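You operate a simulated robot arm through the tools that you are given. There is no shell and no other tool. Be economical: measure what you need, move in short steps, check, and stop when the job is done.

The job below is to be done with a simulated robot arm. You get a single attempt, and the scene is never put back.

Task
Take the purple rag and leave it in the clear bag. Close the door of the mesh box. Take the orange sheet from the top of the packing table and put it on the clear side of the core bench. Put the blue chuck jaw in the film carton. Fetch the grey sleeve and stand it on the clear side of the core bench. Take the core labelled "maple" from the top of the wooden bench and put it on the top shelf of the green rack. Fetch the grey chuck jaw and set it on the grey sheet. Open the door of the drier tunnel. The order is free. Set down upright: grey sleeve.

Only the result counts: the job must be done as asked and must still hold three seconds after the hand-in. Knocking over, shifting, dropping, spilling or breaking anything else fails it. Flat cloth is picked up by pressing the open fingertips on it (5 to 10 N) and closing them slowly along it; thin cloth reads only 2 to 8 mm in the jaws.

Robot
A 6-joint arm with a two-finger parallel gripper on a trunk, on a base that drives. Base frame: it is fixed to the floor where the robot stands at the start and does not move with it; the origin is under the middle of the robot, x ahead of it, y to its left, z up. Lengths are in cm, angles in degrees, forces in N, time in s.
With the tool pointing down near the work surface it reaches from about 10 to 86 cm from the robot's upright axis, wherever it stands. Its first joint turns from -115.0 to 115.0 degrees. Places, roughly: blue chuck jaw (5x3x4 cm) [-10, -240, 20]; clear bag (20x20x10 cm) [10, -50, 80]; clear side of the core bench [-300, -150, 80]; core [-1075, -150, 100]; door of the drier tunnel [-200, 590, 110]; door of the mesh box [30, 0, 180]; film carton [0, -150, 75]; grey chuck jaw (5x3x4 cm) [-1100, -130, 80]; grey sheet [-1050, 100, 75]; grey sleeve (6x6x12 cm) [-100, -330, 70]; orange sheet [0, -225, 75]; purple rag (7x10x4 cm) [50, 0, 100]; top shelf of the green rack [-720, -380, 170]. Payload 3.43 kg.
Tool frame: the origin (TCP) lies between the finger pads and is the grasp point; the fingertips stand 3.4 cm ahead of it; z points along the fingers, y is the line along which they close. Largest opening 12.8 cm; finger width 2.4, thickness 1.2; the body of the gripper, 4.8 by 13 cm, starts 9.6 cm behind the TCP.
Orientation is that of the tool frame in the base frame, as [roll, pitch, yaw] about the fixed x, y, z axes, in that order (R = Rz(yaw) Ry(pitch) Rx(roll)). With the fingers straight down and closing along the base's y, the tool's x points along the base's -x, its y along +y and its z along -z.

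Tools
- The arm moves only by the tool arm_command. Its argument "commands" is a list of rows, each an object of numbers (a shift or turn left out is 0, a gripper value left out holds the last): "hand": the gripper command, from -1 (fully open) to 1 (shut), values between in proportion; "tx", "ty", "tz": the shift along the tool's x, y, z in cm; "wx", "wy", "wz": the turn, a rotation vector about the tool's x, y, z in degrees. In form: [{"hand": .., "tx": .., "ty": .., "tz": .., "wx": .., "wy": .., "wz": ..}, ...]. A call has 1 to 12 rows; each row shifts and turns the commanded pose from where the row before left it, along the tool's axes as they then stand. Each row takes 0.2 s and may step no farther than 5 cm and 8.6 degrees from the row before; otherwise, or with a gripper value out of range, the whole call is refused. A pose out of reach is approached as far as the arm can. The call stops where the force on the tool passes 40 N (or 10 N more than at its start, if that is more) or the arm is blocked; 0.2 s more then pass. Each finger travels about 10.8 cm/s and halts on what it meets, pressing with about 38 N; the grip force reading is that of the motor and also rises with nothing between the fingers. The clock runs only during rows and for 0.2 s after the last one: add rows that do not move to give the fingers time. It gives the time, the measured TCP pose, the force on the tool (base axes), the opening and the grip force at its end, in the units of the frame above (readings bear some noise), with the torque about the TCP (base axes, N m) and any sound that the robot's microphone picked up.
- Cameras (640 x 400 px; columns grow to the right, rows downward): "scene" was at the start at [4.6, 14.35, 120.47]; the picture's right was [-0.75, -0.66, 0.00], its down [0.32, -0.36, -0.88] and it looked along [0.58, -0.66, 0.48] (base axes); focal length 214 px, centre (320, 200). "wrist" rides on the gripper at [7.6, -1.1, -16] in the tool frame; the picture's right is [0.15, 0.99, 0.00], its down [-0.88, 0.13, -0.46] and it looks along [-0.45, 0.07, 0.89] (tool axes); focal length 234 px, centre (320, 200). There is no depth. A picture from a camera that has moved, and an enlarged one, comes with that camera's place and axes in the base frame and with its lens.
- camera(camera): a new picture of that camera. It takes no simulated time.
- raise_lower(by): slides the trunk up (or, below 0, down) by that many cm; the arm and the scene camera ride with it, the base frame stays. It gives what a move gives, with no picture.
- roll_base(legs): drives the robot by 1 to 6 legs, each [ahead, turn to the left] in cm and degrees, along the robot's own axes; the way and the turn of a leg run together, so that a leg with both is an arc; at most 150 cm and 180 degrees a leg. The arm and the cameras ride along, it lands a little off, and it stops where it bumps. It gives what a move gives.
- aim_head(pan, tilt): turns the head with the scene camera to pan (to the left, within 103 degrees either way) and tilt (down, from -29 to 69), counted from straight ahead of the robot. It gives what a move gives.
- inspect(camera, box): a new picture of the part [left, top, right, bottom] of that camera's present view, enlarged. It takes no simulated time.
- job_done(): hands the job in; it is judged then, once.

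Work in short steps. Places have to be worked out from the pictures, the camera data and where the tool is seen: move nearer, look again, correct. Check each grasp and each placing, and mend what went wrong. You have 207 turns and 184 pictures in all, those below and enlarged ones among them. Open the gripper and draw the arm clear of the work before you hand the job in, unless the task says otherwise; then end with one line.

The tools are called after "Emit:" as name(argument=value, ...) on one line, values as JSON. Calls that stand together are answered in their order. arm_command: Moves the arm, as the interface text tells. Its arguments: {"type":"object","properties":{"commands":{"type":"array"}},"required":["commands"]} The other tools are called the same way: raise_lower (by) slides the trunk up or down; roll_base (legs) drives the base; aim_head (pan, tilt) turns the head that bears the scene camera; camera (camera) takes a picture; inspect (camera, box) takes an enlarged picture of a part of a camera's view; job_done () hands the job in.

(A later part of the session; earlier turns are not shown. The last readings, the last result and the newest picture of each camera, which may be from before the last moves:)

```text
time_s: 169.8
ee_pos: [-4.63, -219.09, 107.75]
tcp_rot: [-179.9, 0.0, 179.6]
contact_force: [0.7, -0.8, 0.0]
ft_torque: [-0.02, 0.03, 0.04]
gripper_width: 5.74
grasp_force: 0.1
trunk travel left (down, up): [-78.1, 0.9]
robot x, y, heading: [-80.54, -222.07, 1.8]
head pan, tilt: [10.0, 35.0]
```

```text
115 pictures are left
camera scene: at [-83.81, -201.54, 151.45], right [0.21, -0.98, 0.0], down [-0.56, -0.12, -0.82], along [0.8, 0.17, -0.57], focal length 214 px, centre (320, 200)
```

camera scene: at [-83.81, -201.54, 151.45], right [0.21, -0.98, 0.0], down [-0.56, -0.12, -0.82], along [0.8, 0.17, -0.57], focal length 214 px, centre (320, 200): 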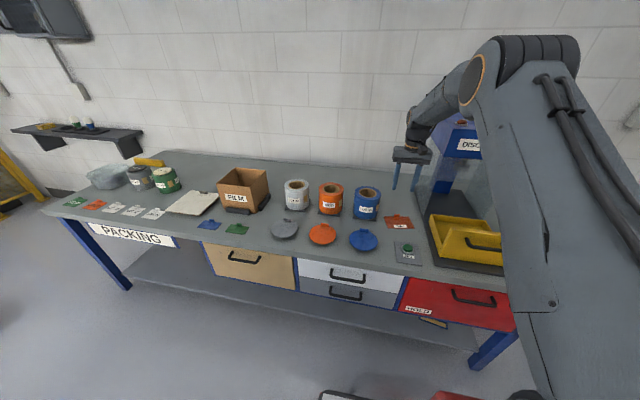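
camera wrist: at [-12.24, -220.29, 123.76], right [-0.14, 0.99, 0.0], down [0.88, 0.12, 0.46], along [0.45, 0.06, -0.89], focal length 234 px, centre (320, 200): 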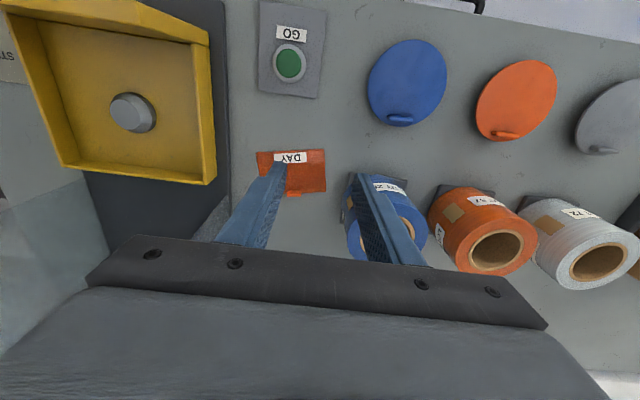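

DAY sheet at ≈(4.5,−223.7), tab on the far edge at ≈(8.6,−222.7). I enlarge to see the tab.

Emit:
inspect(camera="wrist", box=[240, 130, 350, 210])

Emit:
inspect(camera="scene", box=[370, 205, 430, 245])

```text
5.00 times, centred on (295, 170) of wrist
camera zoom: at [-12.24, -220.29, 123.76], right [-0.14, 0.99, 0.0], down [0.88, 0.12, 0.46], along [0.45, 0.06, -0.89], focal length 1171 px, centre (445, 350)
```

zoom: 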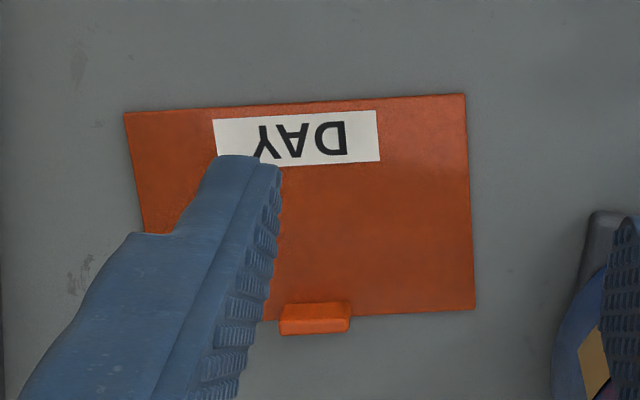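

```text
10.00 times, centred on (400, 225) of scene
camera zoom: at [-83.81, -201.54, 151.45], right [0.21, -0.98, 0.0], down [-0.56, -0.12, -0.82], along [0.8, 0.17, -0.57], focal length 2145 px, centre (-480, -50)
```

zoom: 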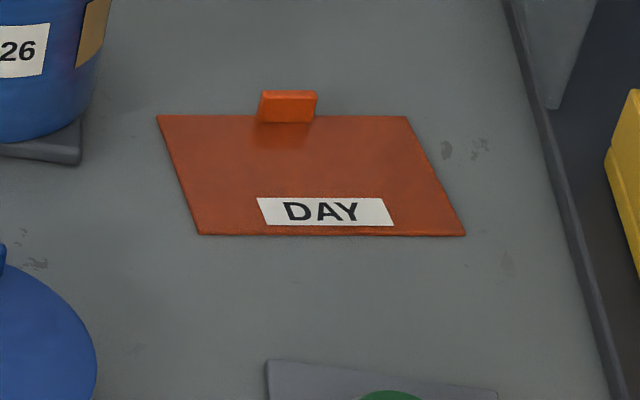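

The tab is an upright block ~2.6 cm wide (y). I align over it at (9,−222.8) and descend.

Emit:
arm_command(commands=[{"tx": -4.5, "ty": -1.3}, {"tx": -4.5, "ty": -1.2}, {"tx": -4.6, "ty": -1.2}, {"tz": 4}, {"tz": 4}, {"tz": 4}, {}])

Emit:
camera(camera="wrist")

```text
time_s: 171.4
ee_pos: [3.3, -222.65, 95.68]
tcp_rot: [-180.0, 0.0, 179.6]
contact_force: [-0.6, 0.0, -0.3]
ft_torque: [0.02, -0.02, 0.02]
gripper_width: 5.75
grasp_force: 0.0
out of reach, approached as far as the arm can: row 2, 3
trunk travel left (down, up): [-78.1, 0.9]
robot x, y, heading: [-80.46, -222.23, 1.9]
head pan, tilt: [10.0, 35.0]
```

```text
112 pictures are left
camera wrist: at [-4.4, -223.82, 111.72], right [-0.14, 0.99, 0.0], down [0.88, 0.12, 0.46], along [0.45, 0.06, -0.89], focal length 234 px, centre (320, 200)
```

wrist: 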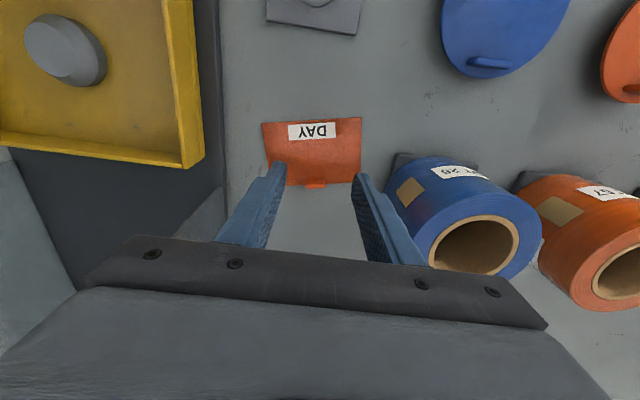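

Arm is at its reach limit; I drive the base 6 cm forward instead.

Emit:
roll_base(legs=[[6, 0]])

Emit:
arm_command(commands=[{"tz": 3}, {"tz": 3}, {"tz": 2}, {}])

Emit:
camera(camera="wrist")

```text
time_s: 172.3
ee_pos: [9.23, -222.52, 95.86]
tcp_rot: [-180.0, 0.0, 179.4]
contact_force: [0.5, -0.8, 0.0]
ft_torque: [-0.01, -0.01, 0.01]
gripper_width: 5.76
grasp_force: 0.1
trunk travel left (down, up): [-78.1, 0.9]
robot x, y, heading: [-74.77, -221.83, 1.6]
head pan, tilt: [10.0, 35.0]
```

```text
time_s: 173.3
ee_pos: [8.7, -222.7, 87.81]
tcp_rot: [180.0, 0.0, 179.5]
contact_force: [0.7, -0.1, 0.3]
ft_torque: [-0.02, 0.01, -0.02]
gripper_width: 5.77
grasp_force: 0.1
out of reach, approached as far as the arm can: row 3
trunk travel left (down, up): [-78.1, 0.9]
robot x, y, heading: [-74.55, -222.57, 1.7]
head pan, tilt: [10.0, 35.0]
```

```text
111 pictures are left
camera wrist: at [1.05, -223.74, 103.79], right [-0.14, 0.99, 0.0], down [0.88, 0.12, 0.46], along [0.45, 0.06, -0.89], focal length 234 px, centre (320, 200)
```

wrist: 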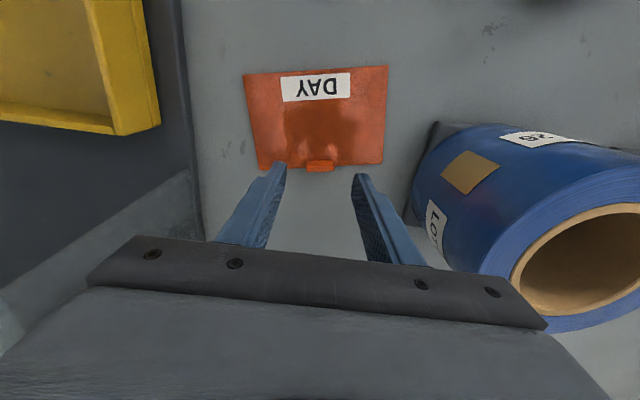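

Aligned with the tab. I lower with the trunk 3 cm, then check.

Emit:
raise_lower(by=-3)

Emit:
arm_command(commands=[{"tz": 0.4}, {"tz": 0.3}, {}])

Emit:
camera(camera="wrist")

```text
time_s: 174.1
ee_pos: [8.84, -222.47, 84.83]
tcp_rot: [180.0, 0.1, 179.5]
contact_force: [0.0, 0.0, 0.6]
ft_torque: [0.0, -0.01, 0.01]
gripper_width: 5.75
grasp_force: 0.1
trunk travel left (down, up): [-75.1, 3.9]
robot x, y, heading: [-74.78, -222.35, 1.4]
head pan, tilt: [10.0, 35.0]
```

```text
time_s: 174.9
ee_pos: [8.7, -222.56, 84.03]
tcp_rot: [180.0, 0.0, 179.5]
contact_force: [0.6, -0.2, -0.2]
ft_torque: [-0.01, 0.0, -0.03]
gripper_width: 5.76
grasp_force: 0.0
trunk travel left (down, up): [-75.1, 3.9]
robot x, y, heading: [-74.87, -222.07, 1.8]
head pan, tilt: [10.0, 35.0]
```

```text
110 pictures are left
camera wrist: at [1.23, -223.72, 100.08], right [-0.14, 0.99, 0.0], down [0.88, 0.12, 0.46], along [0.45, 0.06, -0.89], focal length 234 px, centre (320, 200)
```

wrist: 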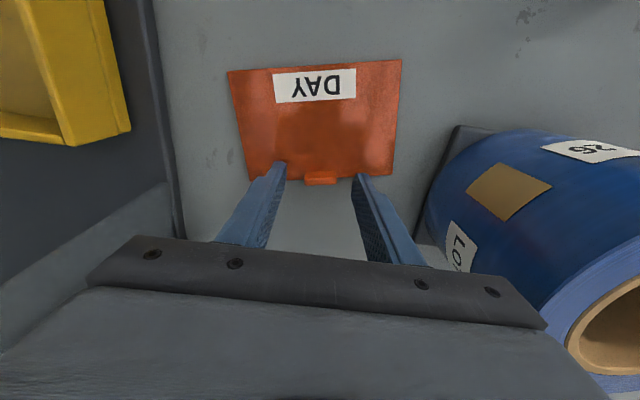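

No contact yet; lower in small steps until touch.

Emit:
arm_command(commands=[{"tz": 0.4}, {"tz": 0.4}, {}])

```text
time_s: 175.7
ee_pos: [8.92, -222.68, 83.63]
tcp_rot: [-180.0, 0.3, 179.5]
contact_force: [-2.4, -1.2, 19.9]
ft_torque: [-0.06, 0.17, -0.01]
gripper_width: 5.74
grasp_force: 0.1
trunk travel left (down, up): [-75.1, 3.9]
robot x, y, heading: [-74.59, -222.01, 2.0]
head pan, tilt: [10.0, 35.0]
```

Contact (TCP 83.6). I lift 0.4 and close on the tab.

Emit:
arm_command(commands=[{"tz": -0.6}, {"hand": 0.4}, {"hand": 0.7}, {"hand": 1}, {}, {}])

Emit:
arm_command(commands=[{"tz": -2}, {"tz": -3}, {"tz": -3}, {}])

Emit:
camera(camera="wrist")

```text
time_s: 177.1
ee_pos: [9.05, -222.49, 84.07]
tcp_rot: [180.0, 0.0, 179.4]
contact_force: [-1.1, -0.6, 0.3]
ft_torque: [0.02, 0.01, -0.01]
gripper_width: 2.67
grasp_force: 38.2
trunk travel left (down, up): [-75.1, 3.9]
robot x, y, heading: [-74.84, -222.27, 2.0]
head pan, tilt: [10.0, 35.0]
```

```text
time_s: 178.1
ee_pos: [8.97, -222.58, 91.96]
tcp_rot: [-180.0, 0.0, 179.5]
contact_force: [-0.5, -0.3, -0.2]
ft_torque: [0.0, -0.03, 0.03]
gripper_width: 2.66
grasp_force: 38.1
trunk travel left (down, up): [-75.1, 3.9]
robot x, y, heading: [-74.58, -222.46, 1.8]
head pan, tilt: [10.0, 35.0]
```

```text
109 pictures are left
camera wrist: at [1.2, -223.65, 107.9], right [-0.14, 0.99, 0.0], down [0.88, 0.12, 0.46], along [0.45, 0.06, -0.89], focal length 234 px, centre (320, 200)
```

wrist: 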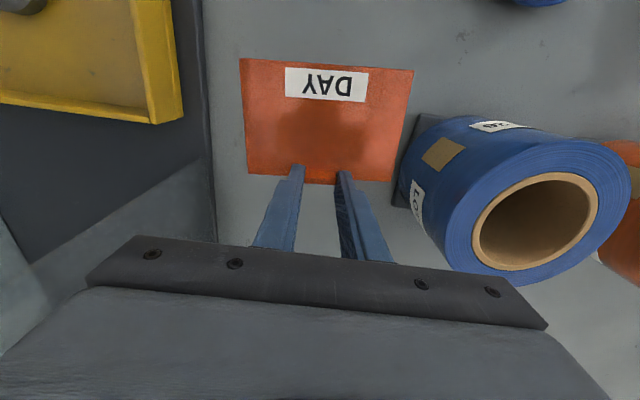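

Orange sheet is held flat. I raise and retract, then drive out of the aisle toward the core bench.

Emit:
arm_command(commands=[{"tz": -4}, {"tz": -4}, {"tz": -4}, {"tz": -3}, {}])

Emit:
roll_base(legs=[[-27, 0], [0, 88], [165, 0]])

```text
time_s: 179.3
ee_pos: [8.96, -222.51, 107.22]
tcp_rot: [-179.9, 0.1, 179.5]
contact_force: [-0.5, 0.0, 0.1]
ft_torque: [0.04, -0.02, -0.02]
gripper_width: 2.68
grasp_force: 37.7
trunk travel left (down, up): [-75.1, 3.9]
robot x, y, heading: [-74.93, -222.11, 1.7]
head pan, tilt: [10.0, 35.0]
```

```text
refused: 165 is not a number from -150 to 150
```

Emit:
roll_base(legs=[[-27, 0], [0, 88], [140, 0]])

Emit:
aim_head(pan=90, tilt=30)

Emit:
camera(camera="scene")

```text
time_s: 191.6
ee_pos: [-107.19, -0.33, 107.18]
tcp_rot: [-179.9, 0.1, -89.8]
contact_force: [-0.8, 0.6, -0.2]
ft_torque: [0.03, 0.01, -0.01]
gripper_width: 2.67
grasp_force: 38.6
trunk travel left (down, up): [-75.1, 3.9]
robot x, y, heading: [-106.97, -83.9, 92.4]
head pan, tilt: [10.0, 35.0]
```

```text
time_s: 193.1
ee_pos: [-107.21, -0.26, 107.12]
tcp_rot: [180.0, 0.0, -89.9]
contact_force: [0.0, 0.4, -0.9]
ft_torque: [0.01, 0.02, 0.01]
gripper_width: 2.66
grasp_force: 38.2
trunk travel left (down, up): [-75.1, 3.9]
robot x, y, heading: [-106.67, -84.18, 92.5]
head pan, tilt: [90.0, 30.0]
```

```text
108 pictures are left
camera scene: at [-134.73, -95.54, 149.23], right [-0.04, 1.0, 0.0], down [0.5, 0.02, -0.87], along [-0.87, -0.04, -0.5], focal length 214 px, centre (320, 200)
```

scene: 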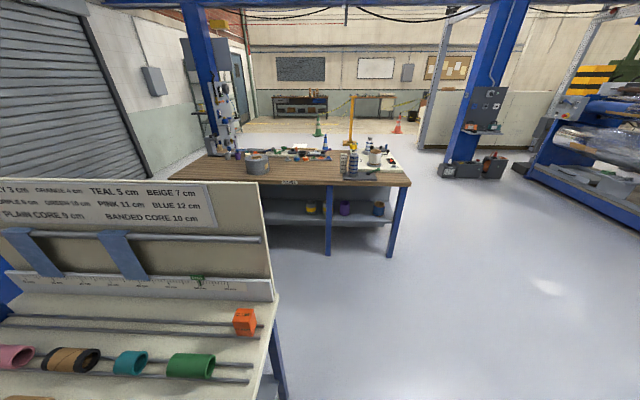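

Emit:
inspect(camera="scene", box=[170, 120, 420, 220])

```text
2.56 times, centred on (295, 170) of scene
camera zoom: at [-134.73, -95.54, 149.23], right [-0.04, 1.0, 0.0], down [0.5, 0.02, -0.87], along [-0.87, -0.04, -0.5], focal length 549 px, centre (384, 277)
```

zoom: 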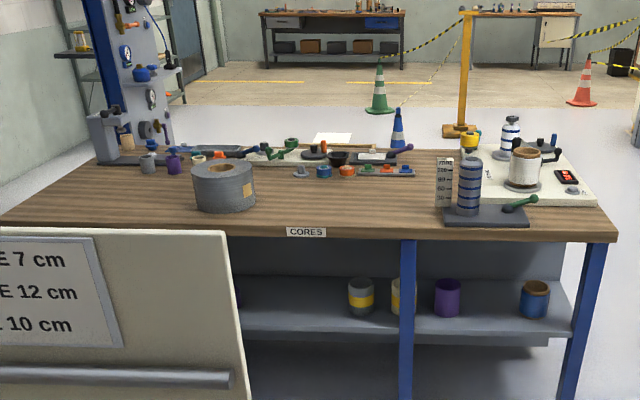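

This is the "CORES" bench: x −272…−350, y −210…−39. There's a lane between it and the SET-UP bench. I raise/retract the arm and drive around: forward, left, along, then into the lane.

Emit:
arm_command(commands=[{"tz": -4, "tx": 2}, {"tz": -4, "tx": 3}, {"tz": -4, "tx": 3}, {"tz": -4, "tx": 3}, {"tx": 4}, {"tx": 4}, {"tx": 4}, {}])

Emit:
roll_base(legs=[[35, 0], [0, 88], [130, 0]])

Emit:
aim_head(pan=60, tilt=40)

Emit:
camera(camera="scene")

```text
time_s: 194.9
ee_pos: [-107.33, -23.22, 123.04]
tcp_rot: [180.0, 0.0, -89.8]
contact_force: [0.1, -0.1, -0.6]
ft_torque: [0.01, -0.01, 0.02]
gripper_width: 2.66
grasp_force: 38.7
trunk travel left (down, up): [-75.1, 3.9]
robot x, y, heading: [-106.68, -84.28, 92.6]
head pan, tilt: [90.0, 30.0]
```

```text
time_s: 207.2
ee_pos: [-300.73, -51.43, 122.87]
tcp_rot: [-180.0, 0.1, -0.7]
contact_force: [-0.2, -1.1, 0.1]
ft_torque: [-0.01, 0.0, -0.02]
gripper_width: 2.66
grasp_force: 38.2
trunk travel left (down, up): [-75.1, 3.9]
robot x, y, heading: [-239.81, -51.95, -178.3]
head pan, tilt: [90.0, 30.0]
```

```text
time_s: 208.2
ee_pos: [-300.78, -51.36, 122.96]
tcp_rot: [179.9, 0.0, -0.8]
contact_force: [-0.6, 0.3, -0.9]
ft_torque: [0.02, 0.01, -0.01]
gripper_width: 2.67
grasp_force: 38.2
trunk travel left (down, up): [-75.1, 3.9]
robot x, y, heading: [-239.93, -51.63, -178.2]
head pan, tilt: [60.0, 40.0]
```

```text
106 pictures are left
camera scene: at [-233.14, -78.54, 147.7], right [-0.88, 0.48, 0.0], down [0.31, 0.57, -0.77], along [-0.36, -0.67, -0.64], focal length 214 px, centre (320, 200)
```

scene: 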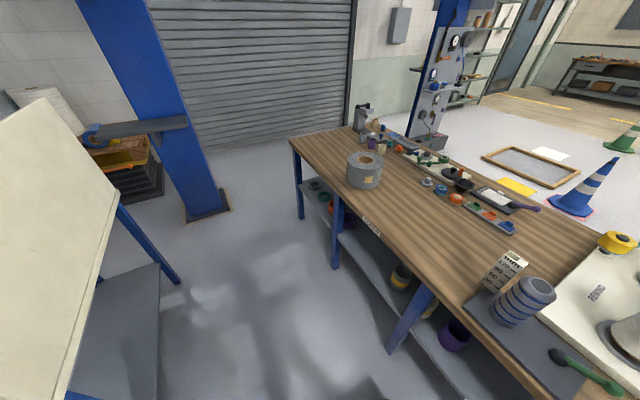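

The lane is wide enough. I turn into it and drive to y≈−145.

Emit:
roll_base(legs=[[-5, 0], [0, 88.5], [92, 0]])

Emit:
arm_command(commands=[{"tx": 1.5, "ty": -4.7}, {"tx": 1.5, "ty": -4.7}, {"tx": 1.5, "ty": -4.7}, {"tx": 1.5, "ty": -4.7}, {"tx": 1.5, "ty": -4.7}, {"tx": 1.5, "ty": -4.7}, {"tx": 1.5, "ty": -4.7}, {"tx": 1.5, "ty": -4.7}, {}])

Emit:
camera(camera="wrist")

Emit:
aim_head(pan=-60, tilt=40)

Emit:
camera(camera="scene")

```text
time_s: 217.3
ee_pos: [-237.37, -204.34, 123.0]
tcp_rot: [180.0, 0.0, 87.6]
contact_force: [-0.2, -0.9, -1.1]
ft_torque: [-0.05, 0.01, -0.03]
gripper_width: 2.67
grasp_force: 37.6
trunk travel left (down, up): [-75.1, 3.9]
robot x, y, heading: [-235.16, -143.67, -90.2]
head pan, tilt: [60.0, 40.0]
```

```text
time_s: 219.3
ee_pos: [-274.56, -190.74, 123.12]
tcp_rot: [-179.9, 0.0, 87.6]
contact_force: [-0.6, -0.6, 0.6]
ft_torque: [-0.05, -0.01, 0.01]
gripper_width: 2.66
grasp_force: 37.9
trunk travel left (down, up): [-75.1, 3.9]
robot x, y, heading: [-235.05, -143.59, -89.9]
head pan, tilt: [60.0, 40.0]
```

```text
105 pictures are left
camera wrist: at [-275.33, -183.17, 139.0], right [0.99, 0.1, 0.0], down [0.09, -0.89, 0.46], along [0.05, -0.45, -0.89], focal length 234 px, centre (320, 200)
```

wrist: 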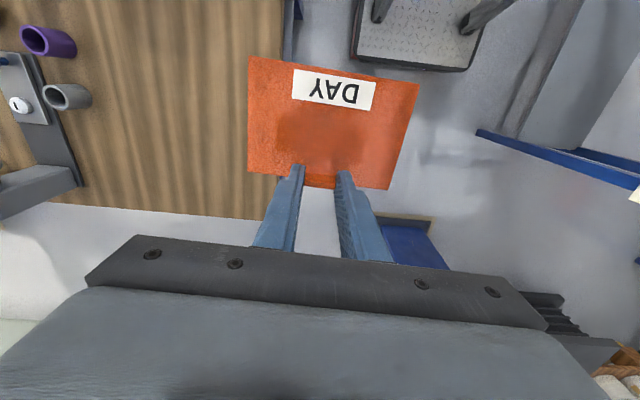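

```text
time_s: 221.3
ee_pos: [-274.32, -190.73, 123.13]
tcp_rot: [180.0, 0.0, 87.5]
contact_force: [0.3, -0.5, -0.2]
ft_torque: [0.03, 0.03, -0.01]
gripper_width: 2.65
grasp_force: 37.7
trunk travel left (down, up): [-75.1, 3.9]
robot x, y, heading: [-235.22, -143.57, -90.3]
head pan, tilt: [-60.0, 40.0]
```

```text
104 pictures are left
camera scene: at [-223.05, -137.75, 147.7], right [-0.5, 0.87, 0.0], down [0.56, 0.32, -0.77], along [-0.66, -0.38, -0.64], focal length 214 px, centre (320, 200)
```

scene: 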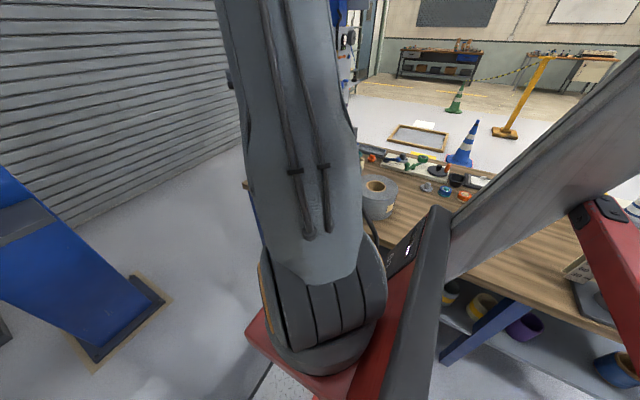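

Bench edge at x≈−282, clear area fine. I move the sheet over (−300,−180) and start lowering.

Emit:
arm_command(commands=[{"tx": 1.8, "ty": -4.3}, {"tx": 1.8, "ty": -4.3}, {"tx": 1.8, "ty": -4.3}, {"tx": 1.8, "ty": -4.3}, {"tx": 1.8, "ty": -4.3}, {"tx": 1.7, "ty": -4.2}, {"tz": 4}, {"tz": 4}, {"tz": 4}, {"tz": 3}, {}])

Emit:
camera(camera="wrist")

```text
time_s: 223.7
ee_pos: [-299.65, -178.93, 108.09]
tcp_rot: [179.9, 0.0, 87.6]
contact_force: [0.2, -0.4, 0.3]
ft_torque: [0.01, -0.01, 0.03]
gripper_width: 2.68
grasp_force: 38.2
trunk travel left (down, up): [-75.1, 3.9]
robot x, y, heading: [-235.02, -143.65, -90.3]
head pan, tilt: [-60.0, 40.0]
```

```text
103 pictures are left
camera wrist: at [-300.52, -171.44, 123.98], right [0.99, 0.1, 0.0], down [0.09, -0.88, 0.46], along [0.05, -0.45, -0.89], focal length 234 px, centre (320, 200)
```

wrist: 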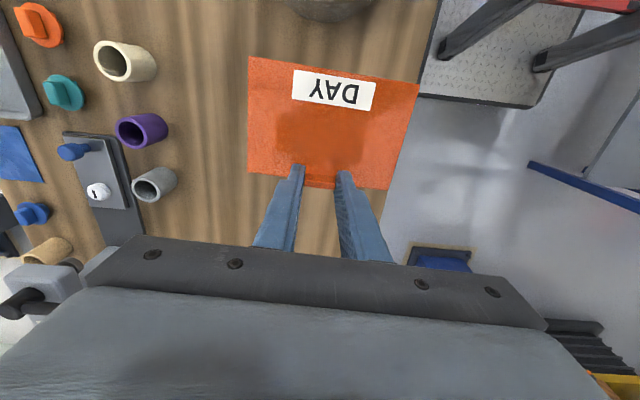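

Good. Lower on in steps until contact.

Emit:
arm_command(commands=[{"tz": 4}, {"tz": 4}, {"tz": 3}, {"tz": 2}, {}])

Emit:
camera(camera="wrist")

```text
time_s: 224.9
ee_pos: [-299.82, -179.11, 95.1]
tcp_rot: [-179.9, 0.0, 87.6]
contact_force: [-0.3, -0.1, 0.5]
ft_torque: [0.01, 0.0, 0.02]
gripper_width: 2.63
grasp_force: 38.4
trunk travel left (down, up): [-75.1, 3.9]
robot x, y, heading: [-235.01, -143.55, -90.4]
head pan, tilt: [-60.0, 40.0]
```

```text
102 pictures are left
camera wrist: at [-300.65, -171.5, 110.91], right [0.99, 0.1, 0.0], down [0.09, -0.88, 0.46], along [0.05, -0.45, -0.89], focal length 234 px, centre (320, 200)
```

wrist: 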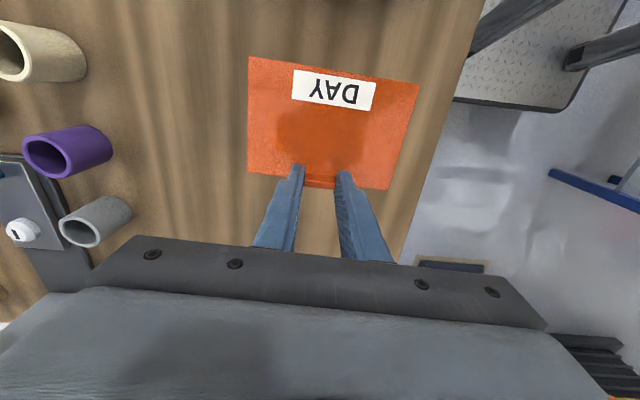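

Emit:
arm_command(commands=[{"tz": 2}, {"tz": 1.5}, {"tz": 1.5}, {"tz": 1}, {"tz": 1}, {"tz": 1}, {"tz": 1}, {"tz": 1}, {}])

```text
time_s: 226.9
ee_pos: [-299.62, -179.2, 84.99]
tcp_rot: [180.0, 0.0, 87.6]
contact_force: [0.7, -0.9, -0.5]
ft_torque: [-0.02, -0.01, -0.04]
gripper_width: 2.65
grasp_force: 37.8
trunk travel left (down, up): [-75.1, 3.9]
robot x, y, heading: [-235.06, -143.55, -90.1]
head pan, tilt: [-60.0, 40.0]
```

Emit:
arm_command(commands=[{"tz": 0.5}, {"tz": 0.5}, {"tz": 0.5}, {"tz": 0.5}, {}])

Emit:
camera(camera="wrist")

```text
time_s: 227.9
ee_pos: [-299.95, -179.23, 83.67]
tcp_rot: [-179.5, 0.3, 87.6]
contact_force: [-1.5, -0.6, 12.2]
ft_torque: [0.09, -0.54, 0.01]
gripper_width: 2.65
grasp_force: 37.9
trunk travel left (down, up): [-75.1, 3.9]
robot x, y, heading: [-235.45, -143.68, -90.2]
head pan, tilt: [-60.0, 40.0]
stopped in row 4: the force on the tool passed its limit at 46 N (the readings are from after the stop); the commanded pose is now the measured one
```

```text
101 pictures are left
camera wrist: at [-300.71, -171.56, 99.57], right [0.99, 0.1, -0.01], down [0.1, -0.88, 0.46], along [0.04, -0.46, -0.89], focal length 234 px, centre (320, 200)
```

wrist: 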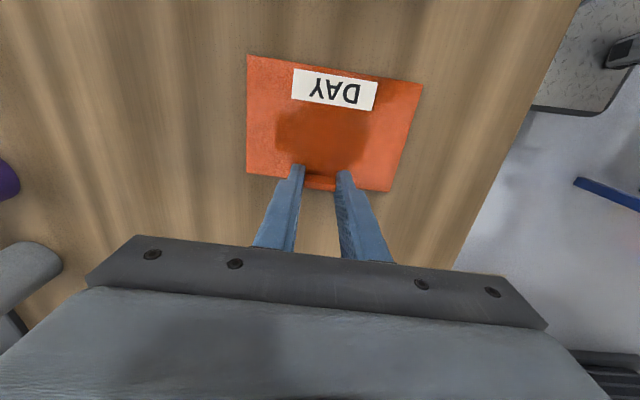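

On the bench (z≈80). I ease up a hair, open and withdraw.

Emit:
arm_command(commands=[{"tz": -0.2}, {"hand": 0.4}, {"hand": 0.2}, {}, {"tz": -3}, {"tz": -4}, {"tz": -5}, {"tz": -5}, {"tz": -5}, {"tz": -5}, {"tz": -5}, {}])

Emit:
camera(camera="wrist")

```text
time_s: 230.5
ee_pos: [-299.56, -178.98, 115.89]
tcp_rot: [-179.8, 0.2, 87.6]
contact_force: [0.5, 0.2, 1.0]
ft_torque: [-0.01, 0.0, 0.01]
gripper_width: 5.1
grasp_force: 0.0
trunk travel left (down, up): [-75.1, 3.9]
robot x, y, heading: [-234.97, -143.66, -90.4]
head pan, tilt: [-60.0, 40.0]
```

```text
100 pictures are left
camera wrist: at [-300.41, -171.4, 131.79], right [0.99, 0.1, 0.0], down [0.09, -0.88, 0.46], along [0.04, -0.46, -0.89], focal length 234 px, centre (320, 200)
```

wrist: 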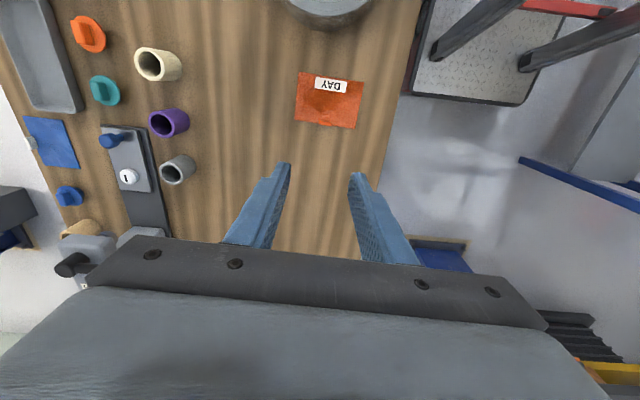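

Sheet placed. I bring the arm back to the front and drive around to the pallet for the grey sleeve (≈(−98,−330), base z≈61).

Emit:
arm_command(commands=[{"tx": -1.2, "ty": 4.8}, {"tx": -1.2, "ty": 4.8}, {"tx": -1.2, "ty": 4.8}, {"tx": -1.2, "ty": 4.8}, {"tx": -1.2, "ty": 4.8}, {"tx": -1.2, "ty": 4.8}, {"tx": -1.2, "ty": 4.8}, {"tx": -1.2, "ty": 4.8}, {"tx": -1.2, "ty": 4.8}, {"tx": -1.2, "ty": 4.8}, {"tx": -1.2, "ty": 4.8}, {"tx": -1.2, "ty": 4.8}])

Emit:
roll_base(legs=[[-92, 0], [0, 90], [135, 0], [0, -90], [150, 0], [30, 0]])

Emit:
aim_head(pan=0, tilt=40)

Emit:
camera(camera="scene")

```text
time_s: 233.1
ee_pos: [-242.64, -195.77, 115.39]
tcp_rot: [-179.8, 0.2, 87.6]
contact_force: [-0.7, 1.3, 0.6]
ft_torque: [-0.02, -0.04, 0.0]
gripper_width: 5.14
grasp_force: 0.1
trunk travel left (down, up): [-75.1, 3.9]
robot x, y, heading: [-234.71, -143.83, -90.0]
head pan, tilt: [-60.0, 40.0]
```

```text
time_s: 260.7
ee_pos: [-112.7, -290.5, 115.35]
tcp_rot: [-179.8, 0.1, 86.2]
contact_force: [0.3, 0.3, -0.6]
ft_torque: [-0.02, 0.0, -0.01]
gripper_width: 5.12
grasp_force: 0.1
trunk travel left (down, up): [-75.1, 3.9]
robot x, y, heading: [-103.25, -238.75, -91.8]
head pan, tilt: [-60.0, 40.0]
```

```text
time_s: 262.0
ee_pos: [-112.73, -290.47, 115.32]
tcp_rot: [-179.7, 0.2, 86.2]
contact_force: [-1.1, 0.3, 0.1]
ft_torque: [-0.02, 0.01, -0.03]
gripper_width: 5.13
grasp_force: 0.1
trunk travel left (down, up): [-75.1, 3.9]
robot x, y, heading: [-103.89, -238.76, -91.4]
head pan, tilt: [0.0, 40.0]
```

```text
99 pictures are left
camera scene: at [-84.23, -237.5, 147.69], right [-1.0, 0.03, 0.0], down [0.02, 0.64, -0.77], along [-0.02, -0.77, -0.64], focal length 214 px, centre (320, 200)
```

scene: 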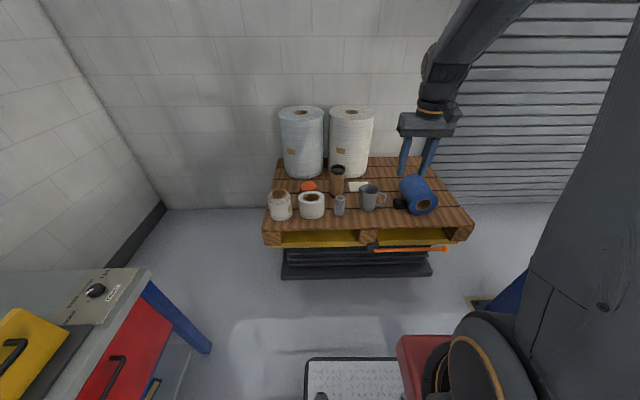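

Sleeve confirmed at ≈(−98,−328). I shift over, drive 15 cm closer, lower the trunk 25, open the hand to ~8.5 cm and look.

Emit:
arm_command(commands=[{"hand": -0.35, "ty": 4.7}, {"ty": 4.7}, {"ty": 4.6}, {}])

Emit:
roll_base(legs=[[17, 0]])

Emit:
raise_lower(by=-24)

Emit:
camera(camera="wrist")

```text
time_s: 263.0
ee_pos: [-98.74, -291.37, 115.16]
tcp_rot: [-179.8, 0.2, 86.1]
contact_force: [0.4, -1.0, 0.8]
ft_torque: [-0.02, -0.01, 0.01]
gripper_width: 8.66
grasp_force: 0.0
trunk travel left (down, up): [-75.1, 3.9]
robot x, y, heading: [-103.9, -238.97, -91.9]
head pan, tilt: [0.0, 40.0]
```

```text
time_s: 264.5
ee_pos: [-99.32, -308.16, 115.07]
tcp_rot: [-179.8, 0.2, 86.1]
contact_force: [0.7, 0.4, -0.9]
ft_torque: [0.0, -0.02, -0.03]
gripper_width: 8.64
grasp_force: 0.1
trunk travel left (down, up): [-75.1, 3.9]
robot x, y, heading: [-104.21, -255.63, -91.7]
head pan, tilt: [0.0, 40.0]
```

```text
time_s: 267.0
ee_pos: [-99.22, -308.22, 91.17]
tcp_rot: [-179.8, 0.1, 86.0]
contact_force: [0.6, 0.8, -0.7]
ft_torque: [0.03, -0.01, 0.02]
gripper_width: 8.63
grasp_force: 0.1
trunk travel left (down, up): [-51.1, 27.9]
robot x, y, heading: [-104.33, -255.81, -91.6]
head pan, tilt: [0.0, 40.0]
```

```text
98 pictures are left
camera wrist: at [-99.86, -300.48, 107.15], right [1.0, 0.08, 0.0], down [0.07, -0.89, 0.46], along [0.03, -0.46, -0.89], focal length 234 px, centre (320, 200)
```

wrist: 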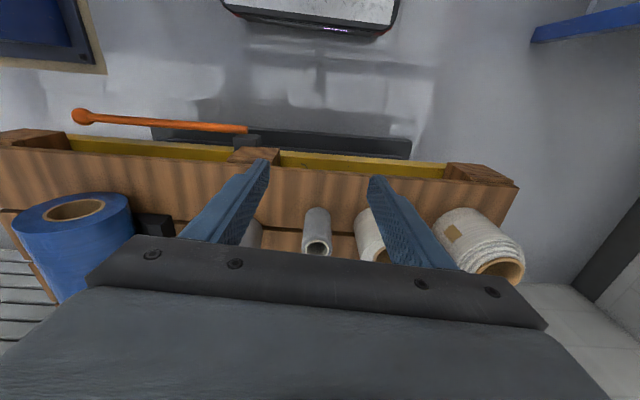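

I position above the sleeve (−98.5,−328) with tips still above it.

Emit:
arm_command(commands=[{"hand": -0.22, "tx": -4}, {"tx": -4}, {"tx": -4}, {"tx": -4}, {"tx": -3.7, "ty": 0.8}, {"tz": 4}, {"tz": 3.5}, {}])

Emit:
camera(camera="wrist")

Emit:
inspect(camera="scene", box=[250, 130, 450, 260])

```text
time_s: 268.8
ee_pos: [-99.71, -327.9, 83.77]
tcp_rot: [-179.8, 0.2, 86.1]
contact_force: [-0.5, -0.5, 0.6]
ft_torque: [0.01, -0.01, -0.01]
gripper_width: 7.81
grasp_force: 0.1
trunk travel left (down, up): [-51.1, 27.9]
robot x, y, heading: [-104.48, -255.35, -91.9]
head pan, tilt: [0.0, 40.0]
```

```text
97 pictures are left
camera wrist: at [-100.31, -320.21, 99.69], right [1.0, 0.08, 0.0], down [0.07, -0.89, 0.46], along [0.03, -0.46, -0.89], focal length 234 px, centre (320, 200)
```

wrist: 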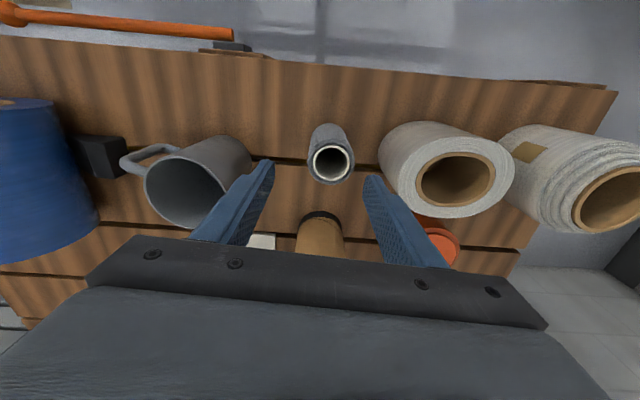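

```text
3.08 times, centred on (350, 195) of scene
camera zoom: at [-84.9, -260.94, 123.7], right [-1.0, 0.03, 0.0], down [0.02, 0.64, -0.77], along [-0.02, -0.77, -0.64], focal length 660 px, centre (228, 215)
```

zoom: 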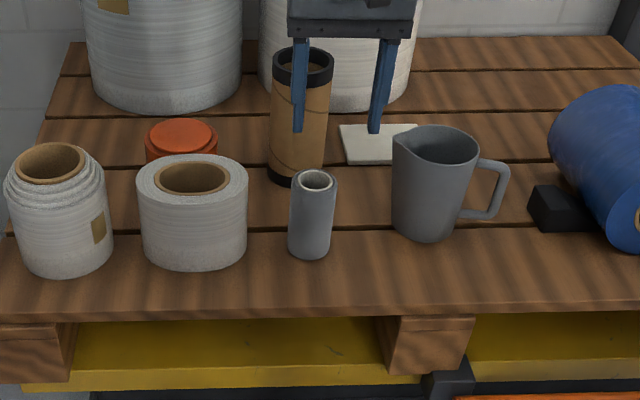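

Sleeve centre ≈(−98.6,−328.9). I correct, narrow to 7.4 cm, and descend around it.

Emit:
arm_command(commands=[{"hand": -0.15, "ty": 1.1, "tx": -1.0}, {}, {"tz": 4}, {"tz": 4}, {}])

Emit:
camera(camera="wrist")

```text
time_s: 270.0
ee_pos: [-98.75, -329.01, 75.81]
tcp_rot: [-179.8, 0.2, 86.1]
contact_force: [-0.6, 0.0, 0.5]
ft_torque: [-0.05, 0.0, -0.01]
gripper_width: 7.37
grasp_force: 0.0
trunk travel left (down, up): [-51.1, 27.9]
robot x, y, heading: [-104.4, -255.69, -91.5]
head pan, tilt: [0.0, 40.0]
```

```text
95 pictures are left
camera wrist: at [-99.32, -321.36, 91.74], right [1.0, 0.08, 0.0], down [0.07, -0.89, 0.46], along [0.03, -0.46, -0.89], focal length 234 px, centre (320, 200)
```

wrist: 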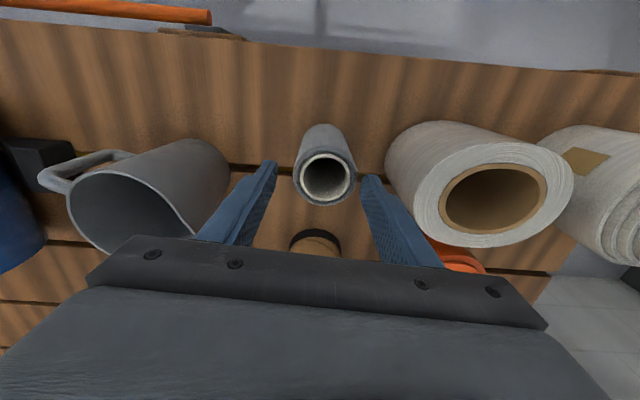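

Well centred. Descend 7.5 and close.

Emit:
arm_command(commands=[{"ty": 0.2, "tz": 2.5}, {"tz": 2.5}, {"tz": 2.5}, {}, {"hand": 0.1}, {"hand": 0.4}, {"hand": 1}, {}, {}])

Emit:
camera(camera="wrist")

```text
time_s: 272.0
ee_pos: [-98.68, -329.07, 68.32]
tcp_rot: [-179.8, 0.2, 86.2]
contact_force: [0.1, -0.7, 0.4]
ft_torque: [-0.04, -0.03, -0.01]
gripper_width: 5.79
grasp_force: 37.7
trunk travel left (down, up): [-51.1, 27.9]
robot x, y, heading: [-104.25, -255.38, -91.5]
head pan, tilt: [0.0, 40.0]
```

```text
94 pictures are left
camera wrist: at [-99.28, -321.42, 84.22], right [1.0, 0.08, 0.0], down [0.07, -0.89, 0.46], along [0.03, -0.46, -0.89], focal length 234 px, centre (320, 200)
```

wrist: 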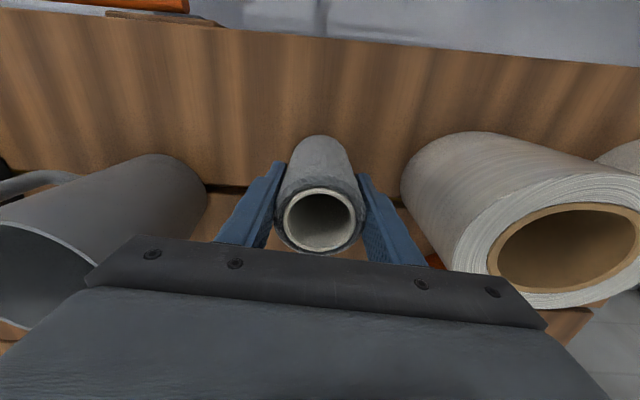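

Gripped (5.79 cm). Lift straight up, raise the trunk, and drive back to the core bench lane.

Emit:
arm_command(commands=[{"tz": -3}, {"tz": -4}, {"tz": -5}, {"tz": -5}, {"tz": -5}, {}])

Emit:
raise_lower(by=24)

Emit:
camera(camera="wrist")

Emit:
roll_base(legs=[[-150, 0], [-60, 0], [0, -90]])

```text
time_s: 273.4
ee_pos: [-98.46, -328.99, 90.31]
tcp_rot: [-179.7, 0.1, 86.1]
contact_force: [0.4, -1.0, -0.1]
ft_torque: [0.01, -0.01, 0.0]
gripper_width: 5.8
grasp_force: 38.6
trunk travel left (down, up): [-51.1, 27.9]
robot x, y, heading: [-104.27, -255.52, -92.2]
head pan, tilt: [0.0, 40.0]
```

```text
time_s: 275.9
ee_pos: [-98.55, -328.8, 114.24]
tcp_rot: [-179.8, 0.2, 86.1]
contact_force: [-0.2, -0.6, 0.0]
ft_torque: [-0.01, 0.01, 0.0]
gripper_width: 5.79
grasp_force: 37.5
trunk travel left (down, up): [-75.1, 3.9]
robot x, y, heading: [-104.11, -255.67, -91.4]
head pan, tilt: [0.0, 40.0]
```

```text
93 pictures are left
camera wrist: at [-99.19, -321.3, 130.19], right [1.0, 0.08, 0.0], down [0.07, -0.89, 0.46], along [0.03, -0.46, -0.89], focal length 234 px, centre (320, 200)
```

wrist: 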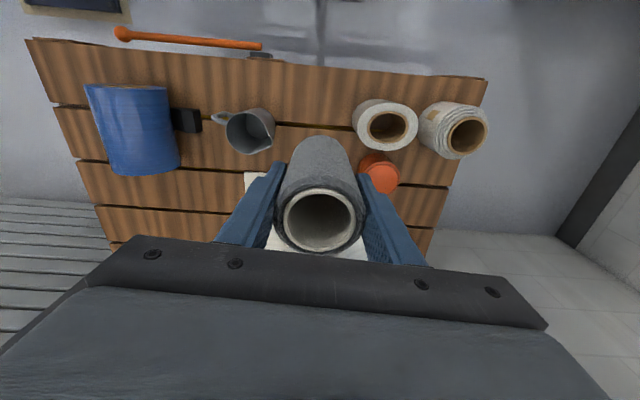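

```text
time_s: 290.1
ee_pos: [-172.88, -50.32, 114.2]
tcp_rot: [-179.9, 0.2, -3.9]
contact_force: [-0.1, 0.1, -0.9]
ft_torque: [-0.01, -0.03, 0.01]
gripper_width: 5.75
grasp_force: 38.4
trunk travel left (down, up): [-75.1, 3.9]
robot x, y, heading: [-99.48, -44.72, 178.2]
head pan, tilt: [0.0, 40.0]
```

I raise and retract the arm, then drive into the lane again.

Emit:
arm_command(commands=[{"tz": -4, "tx": 2.5}, {"tz": -4, "tx": 2.5}, {"tz": -4, "tx": 2.5}, {"tx": 4}, {"tx": 3}, {}])

Emit:
roll_base(legs=[[135, 0], [0, 91.5], [95, 0]])

Emit:
camera(camera="wrist")

```text
time_s: 291.6
ee_pos: [-158.39, -51.15, 126.29]
tcp_rot: [-179.8, 0.2, -4.0]
contact_force: [0.4, 0.5, -1.5]
ft_torque: [-0.01, -0.02, 0.0]
gripper_width: 5.77
grasp_force: 38.4
trunk travel left (down, up): [-75.1, 3.9]
robot x, y, heading: [-99.82, -44.72, 178.5]
head pan, tilt: [0.0, 40.0]
```

```text
time_s: 306.8
ee_pos: [-231.25, -195.73, 126.19]
tcp_rot: [-179.9, 0.2, 86.1]
contact_force: [-0.3, -0.5, -0.5]
ft_torque: [0.01, 0.03, 0.02]
gripper_width: 5.65
grasp_force: 38.1
trunk travel left (down, up): [-75.1, 3.9]
robot x, y, heading: [-237.85, -136.62, -91.8]
head pan, tilt: [0.0, 40.0]
```

```text
92 pictures are left
camera wrist: at [-231.73, -188.0, 142.07], right [1.0, 0.08, 0.0], down [0.07, -0.89, 0.46], along [0.03, -0.46, -0.89], focal length 234 px, centre (320, 200)
```

wrist: 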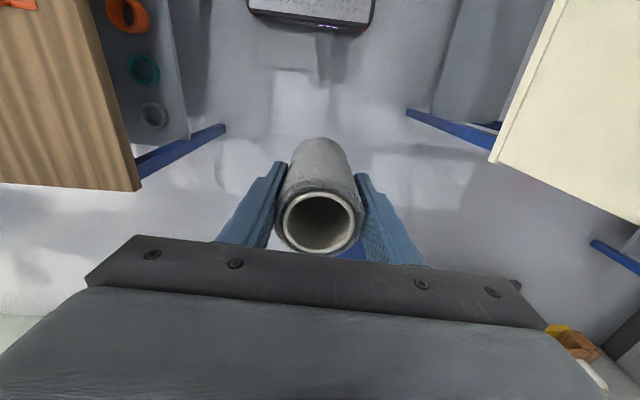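

I drive 8 cm further and swing the sleeve over the clear spot at ≈(−292,−192).

Emit:
roll_base(legs=[[8, 0]])

Emit:
arm_command(commands=[{"tx": 0.6, "ty": -4.75}, {"tx": 0.6, "ty": -4.75}, {"tx": 0.6, "ty": -4.75}, {"tx": 0.6, "ty": -4.75}, {"tx": 0.6, "ty": -4.75}, {"tx": 0.6, "ty": -4.75}, {"tx": 0.6, "ty": -4.75}, {"tx": 0.6, "ty": -4.75}, {"tx": 0.6, "ty": -4.75}, {"tx": 0.6, "ty": -4.75}, {"tx": 0.6, "ty": -4.75}, {"tx": 0.6, "ty": -4.75}])

Emit:
arm_command(commands=[{"tx": 0.6, "ty": -4.75}, {}, {"tz": 4}, {"tz": 4}, {"tz": 4}, {}])

Emit:
camera(camera="wrist")

```text
time_s: 307.8
ee_pos: [-231.28, -203.71, 126.17]
tcp_rot: [-179.8, 0.2, 86.3]
contact_force: [-0.3, 0.4, -0.2]
ft_torque: [-0.03, -0.02, 0.01]
gripper_width: 5.65
grasp_force: 38.6
trunk travel left (down, up): [-75.1, 3.9]
robot x, y, heading: [-237.98, -144.47, -91.4]
head pan, tilt: [0.0, 40.0]
```

```text
time_s: 310.4
ee_pos: [-287.67, -192.95, 126.48]
tcp_rot: [-179.7, 0.1, 86.3]
contact_force: [0.3, 0.0, -0.1]
ft_torque: [0.04, 0.06, 0.0]
gripper_width: 5.63
grasp_force: 37.4
trunk travel left (down, up): [-75.1, 3.9]
robot x, y, heading: [-237.93, -145.05, -91.6]
head pan, tilt: [0.0, 40.0]
```

```text
time_s: 311.8
ee_pos: [-292.61, -192.16, 114.16]
tcp_rot: [-179.9, 0.2, 86.4]
contact_force: [0.0, -0.3, -0.9]
ft_torque: [-0.01, -0.03, -0.02]
gripper_width: 5.6
grasp_force: 37.3
trunk travel left (down, up): [-75.1, 3.9]
robot x, y, heading: [-238.09, -144.76, -91.6]
head pan, tilt: [0.0, 40.0]
```

```text
91 pictures are left
camera wrist: at [-293.13, -184.53, 130.09], right [1.0, 0.08, 0.0], down [0.07, -0.89, 0.46], along [0.03, -0.46, -0.89], focal length 234 px, centre (320, 200)
```

wrist: 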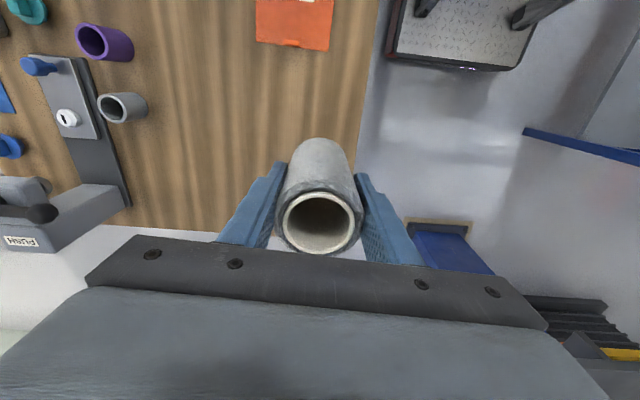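

Edge at x≈−284; I shift inboard 6 cm and lower.

Emit:
arm_command(commands=[{"ty": -3}, {"ty": -3}, {"tz": 4}, {"tz": 4}, {"tz": 4}, {"tz": 4}, {"tz": 4}, {"tz": 2}, {}])

Emit:
camera(camera="wrist")

```text
time_s: 313.8
ee_pos: [-298.59, -191.75, 92.5]
tcp_rot: [-179.8, 0.1, 86.3]
contact_force: [-0.9, -0.2, -1.4]
ft_torque: [-0.01, 0.0, 0.02]
gripper_width: 5.63
grasp_force: 37.9
trunk travel left (down, up): [-75.1, 3.9]
robot x, y, heading: [-238.21, -144.93, -91.6]
head pan, tilt: [0.0, 40.0]
```

```text
90 pictures are left
camera wrist: at [-299.26, -184.14, 108.35], right [1.0, 0.08, 0.0], down [0.07, -0.89, 0.46], along [0.03, -0.46, -0.89], focal length 234 px, centre (320, 200)
```

wrist: 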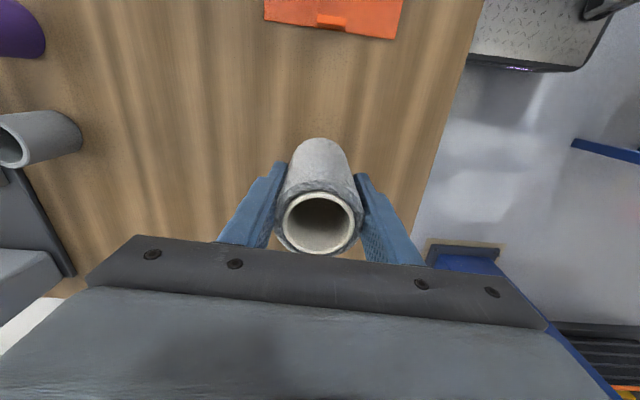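

Emit:
arm_command(commands=[{"tz": 1}, {"tz": 1}, {"tz": 1}, {"tz": 0.7}, {"tz": 0.6}, {"tz": 0.5}, {"tz": 0.5}, {"tz": 0.5}, {}])

```text
time_s: 315.4
ee_pos: [-298.81, -192.02, 87.9]
tcp_rot: [-179.4, 0.5, 86.3]
contact_force: [1.7, 0.2, 9.9]
ft_torque: [0.03, -0.36, 0.02]
gripper_width: 5.51
grasp_force: 37.7
trunk travel left (down, up): [-75.1, 3.9]
robot x, y, heading: [-238.33, -145.15, -91.5]
head pan, tilt: [0.0, 40.0]
stopped in row 7: the force on the tool passed its limit at 42 N (the readings are from after the stop); the commanded pose is now the measured one
```

Sleeve stands on the bench. Open gently and rise straight up.

Emit:
arm_command(commands=[{"tz": -0.1, "hand": 0.1}, {"hand": 0.0}, {"hand": -0.2}, {}, {"tz": -3}, {"tz": -4}, {"tz": -5}, {"tz": -5}, {"tz": -5}, {"tz": -5}, {}])

Emit:
camera(camera="wrist")

```text
time_s: 317.8
ee_pos: [-298.52, -191.5, 115.12]
tcp_rot: [-179.5, 0.5, 86.3]
contact_force: [-0.1, 0.1, 0.3]
ft_torque: [0.03, -0.01, 0.0]
gripper_width: 7.69
grasp_force: 0.1
trunk travel left (down, up): [-75.1, 3.9]
robot x, y, heading: [-238.04, -144.84, -91.3]
head pan, tilt: [0.0, 40.0]
```

```text
89 pictures are left
camera wrist: at [-299.02, -183.72, 130.97], right [1.0, 0.08, -0.01], down [0.08, -0.88, 0.46], along [0.03, -0.46, -0.89], focal length 234 px, centre (320, 200)
```

wrist: 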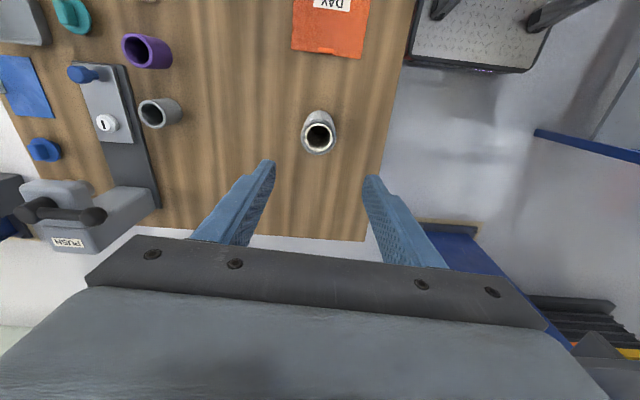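

Sleeve stands upright. I swing the arm back to front, back out of the lane, turn to face −x and look at the way west.

Emit:
arm_command(commands=[{"ty": 4.8}, {"ty": 4.8}, {"ty": 4.8}, {"ty": 4.8}, {"ty": 4.8}, {"ty": 4.8}, {"ty": 4.8}, {"ty": 4.8}, {"ty": 4.8}, {"ty": 4.8}, {"ty": 4.8}, {"ty": 4.8}])

Emit:
roll_base(legs=[[-130, 0], [0, -88]])

Emit:
aim_head(pan=0, tilt=15)

Emit:
camera(camera="scene")

```text
time_s: 320.4
ee_pos: [-241.03, -195.53, 114.58]
tcp_rot: [-179.6, 0.5, 86.2]
contact_force: [-0.8, 0.3, -0.1]
ft_torque: [0.02, -0.02, 0.0]
gripper_width: 7.67
grasp_force: 0.1
trunk travel left (down, up): [-75.1, 3.9]
robot x, y, heading: [-238.09, -144.95, -91.5]
head pan, tilt: [0.0, 40.0]
```

```text
time_s: 330.6
ee_pos: [-286.81, -15.19, 114.67]
tcp_rot: [-179.5, 0.4, 3.1]
contact_force: [-0.1, -0.6, -0.2]
ft_torque: [-0.02, -0.01, 0.0]
gripper_width: 7.7
grasp_force: 0.0
trunk travel left (down, up): [-75.1, 3.9]
robot x, y, heading: [-236.06, -11.95, -174.5]
head pan, tilt: [0.0, 40.0]
```

```text
time_s: 331.5
ee_pos: [-286.62, -15.18, 114.66]
tcp_rot: [-179.5, 0.5, 2.9]
contact_force: [0.5, 0.4, 0.7]
ft_torque: [-0.01, 0.02, 0.0]
gripper_width: 7.66
grasp_force: 0.0
trunk travel left (down, up): [-75.1, 3.9]
robot x, y, heading: [-235.9, -12.17, -174.9]
head pan, tilt: [0.0, 15.0]
```

```text
88 pictures are left
camera scene: at [-233.24, -31.69, 151.64], right [-0.09, 1.0, 0.0], down [0.26, 0.02, -0.97], along [-0.96, -0.09, -0.26], focal length 214 px, centre (320, 200)
```

scene: 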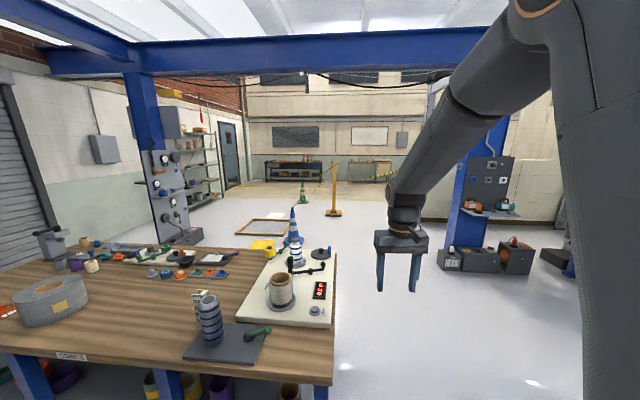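

Emit:
inspect(camera="scene", box=[200, 120, 440, 270])

```text
2.67 times, centred on (320, 195) of scene
camera zoom: at [-233.24, -31.69, 151.64], right [-0.09, 1.0, 0.0], down [0.26, 0.02, -0.97], along [-0.96, -0.09, -0.26], focal length 572 px, centre (320, 213)
```

zoom: 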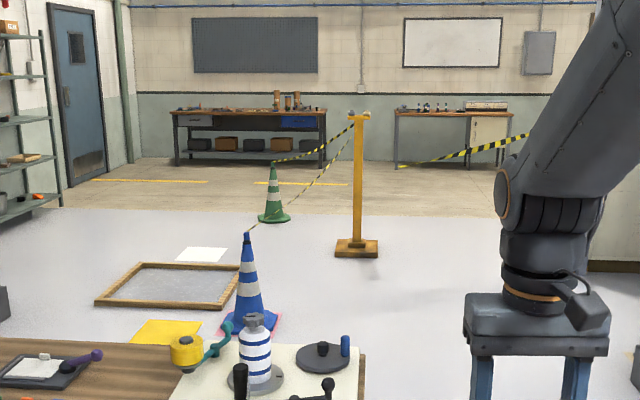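

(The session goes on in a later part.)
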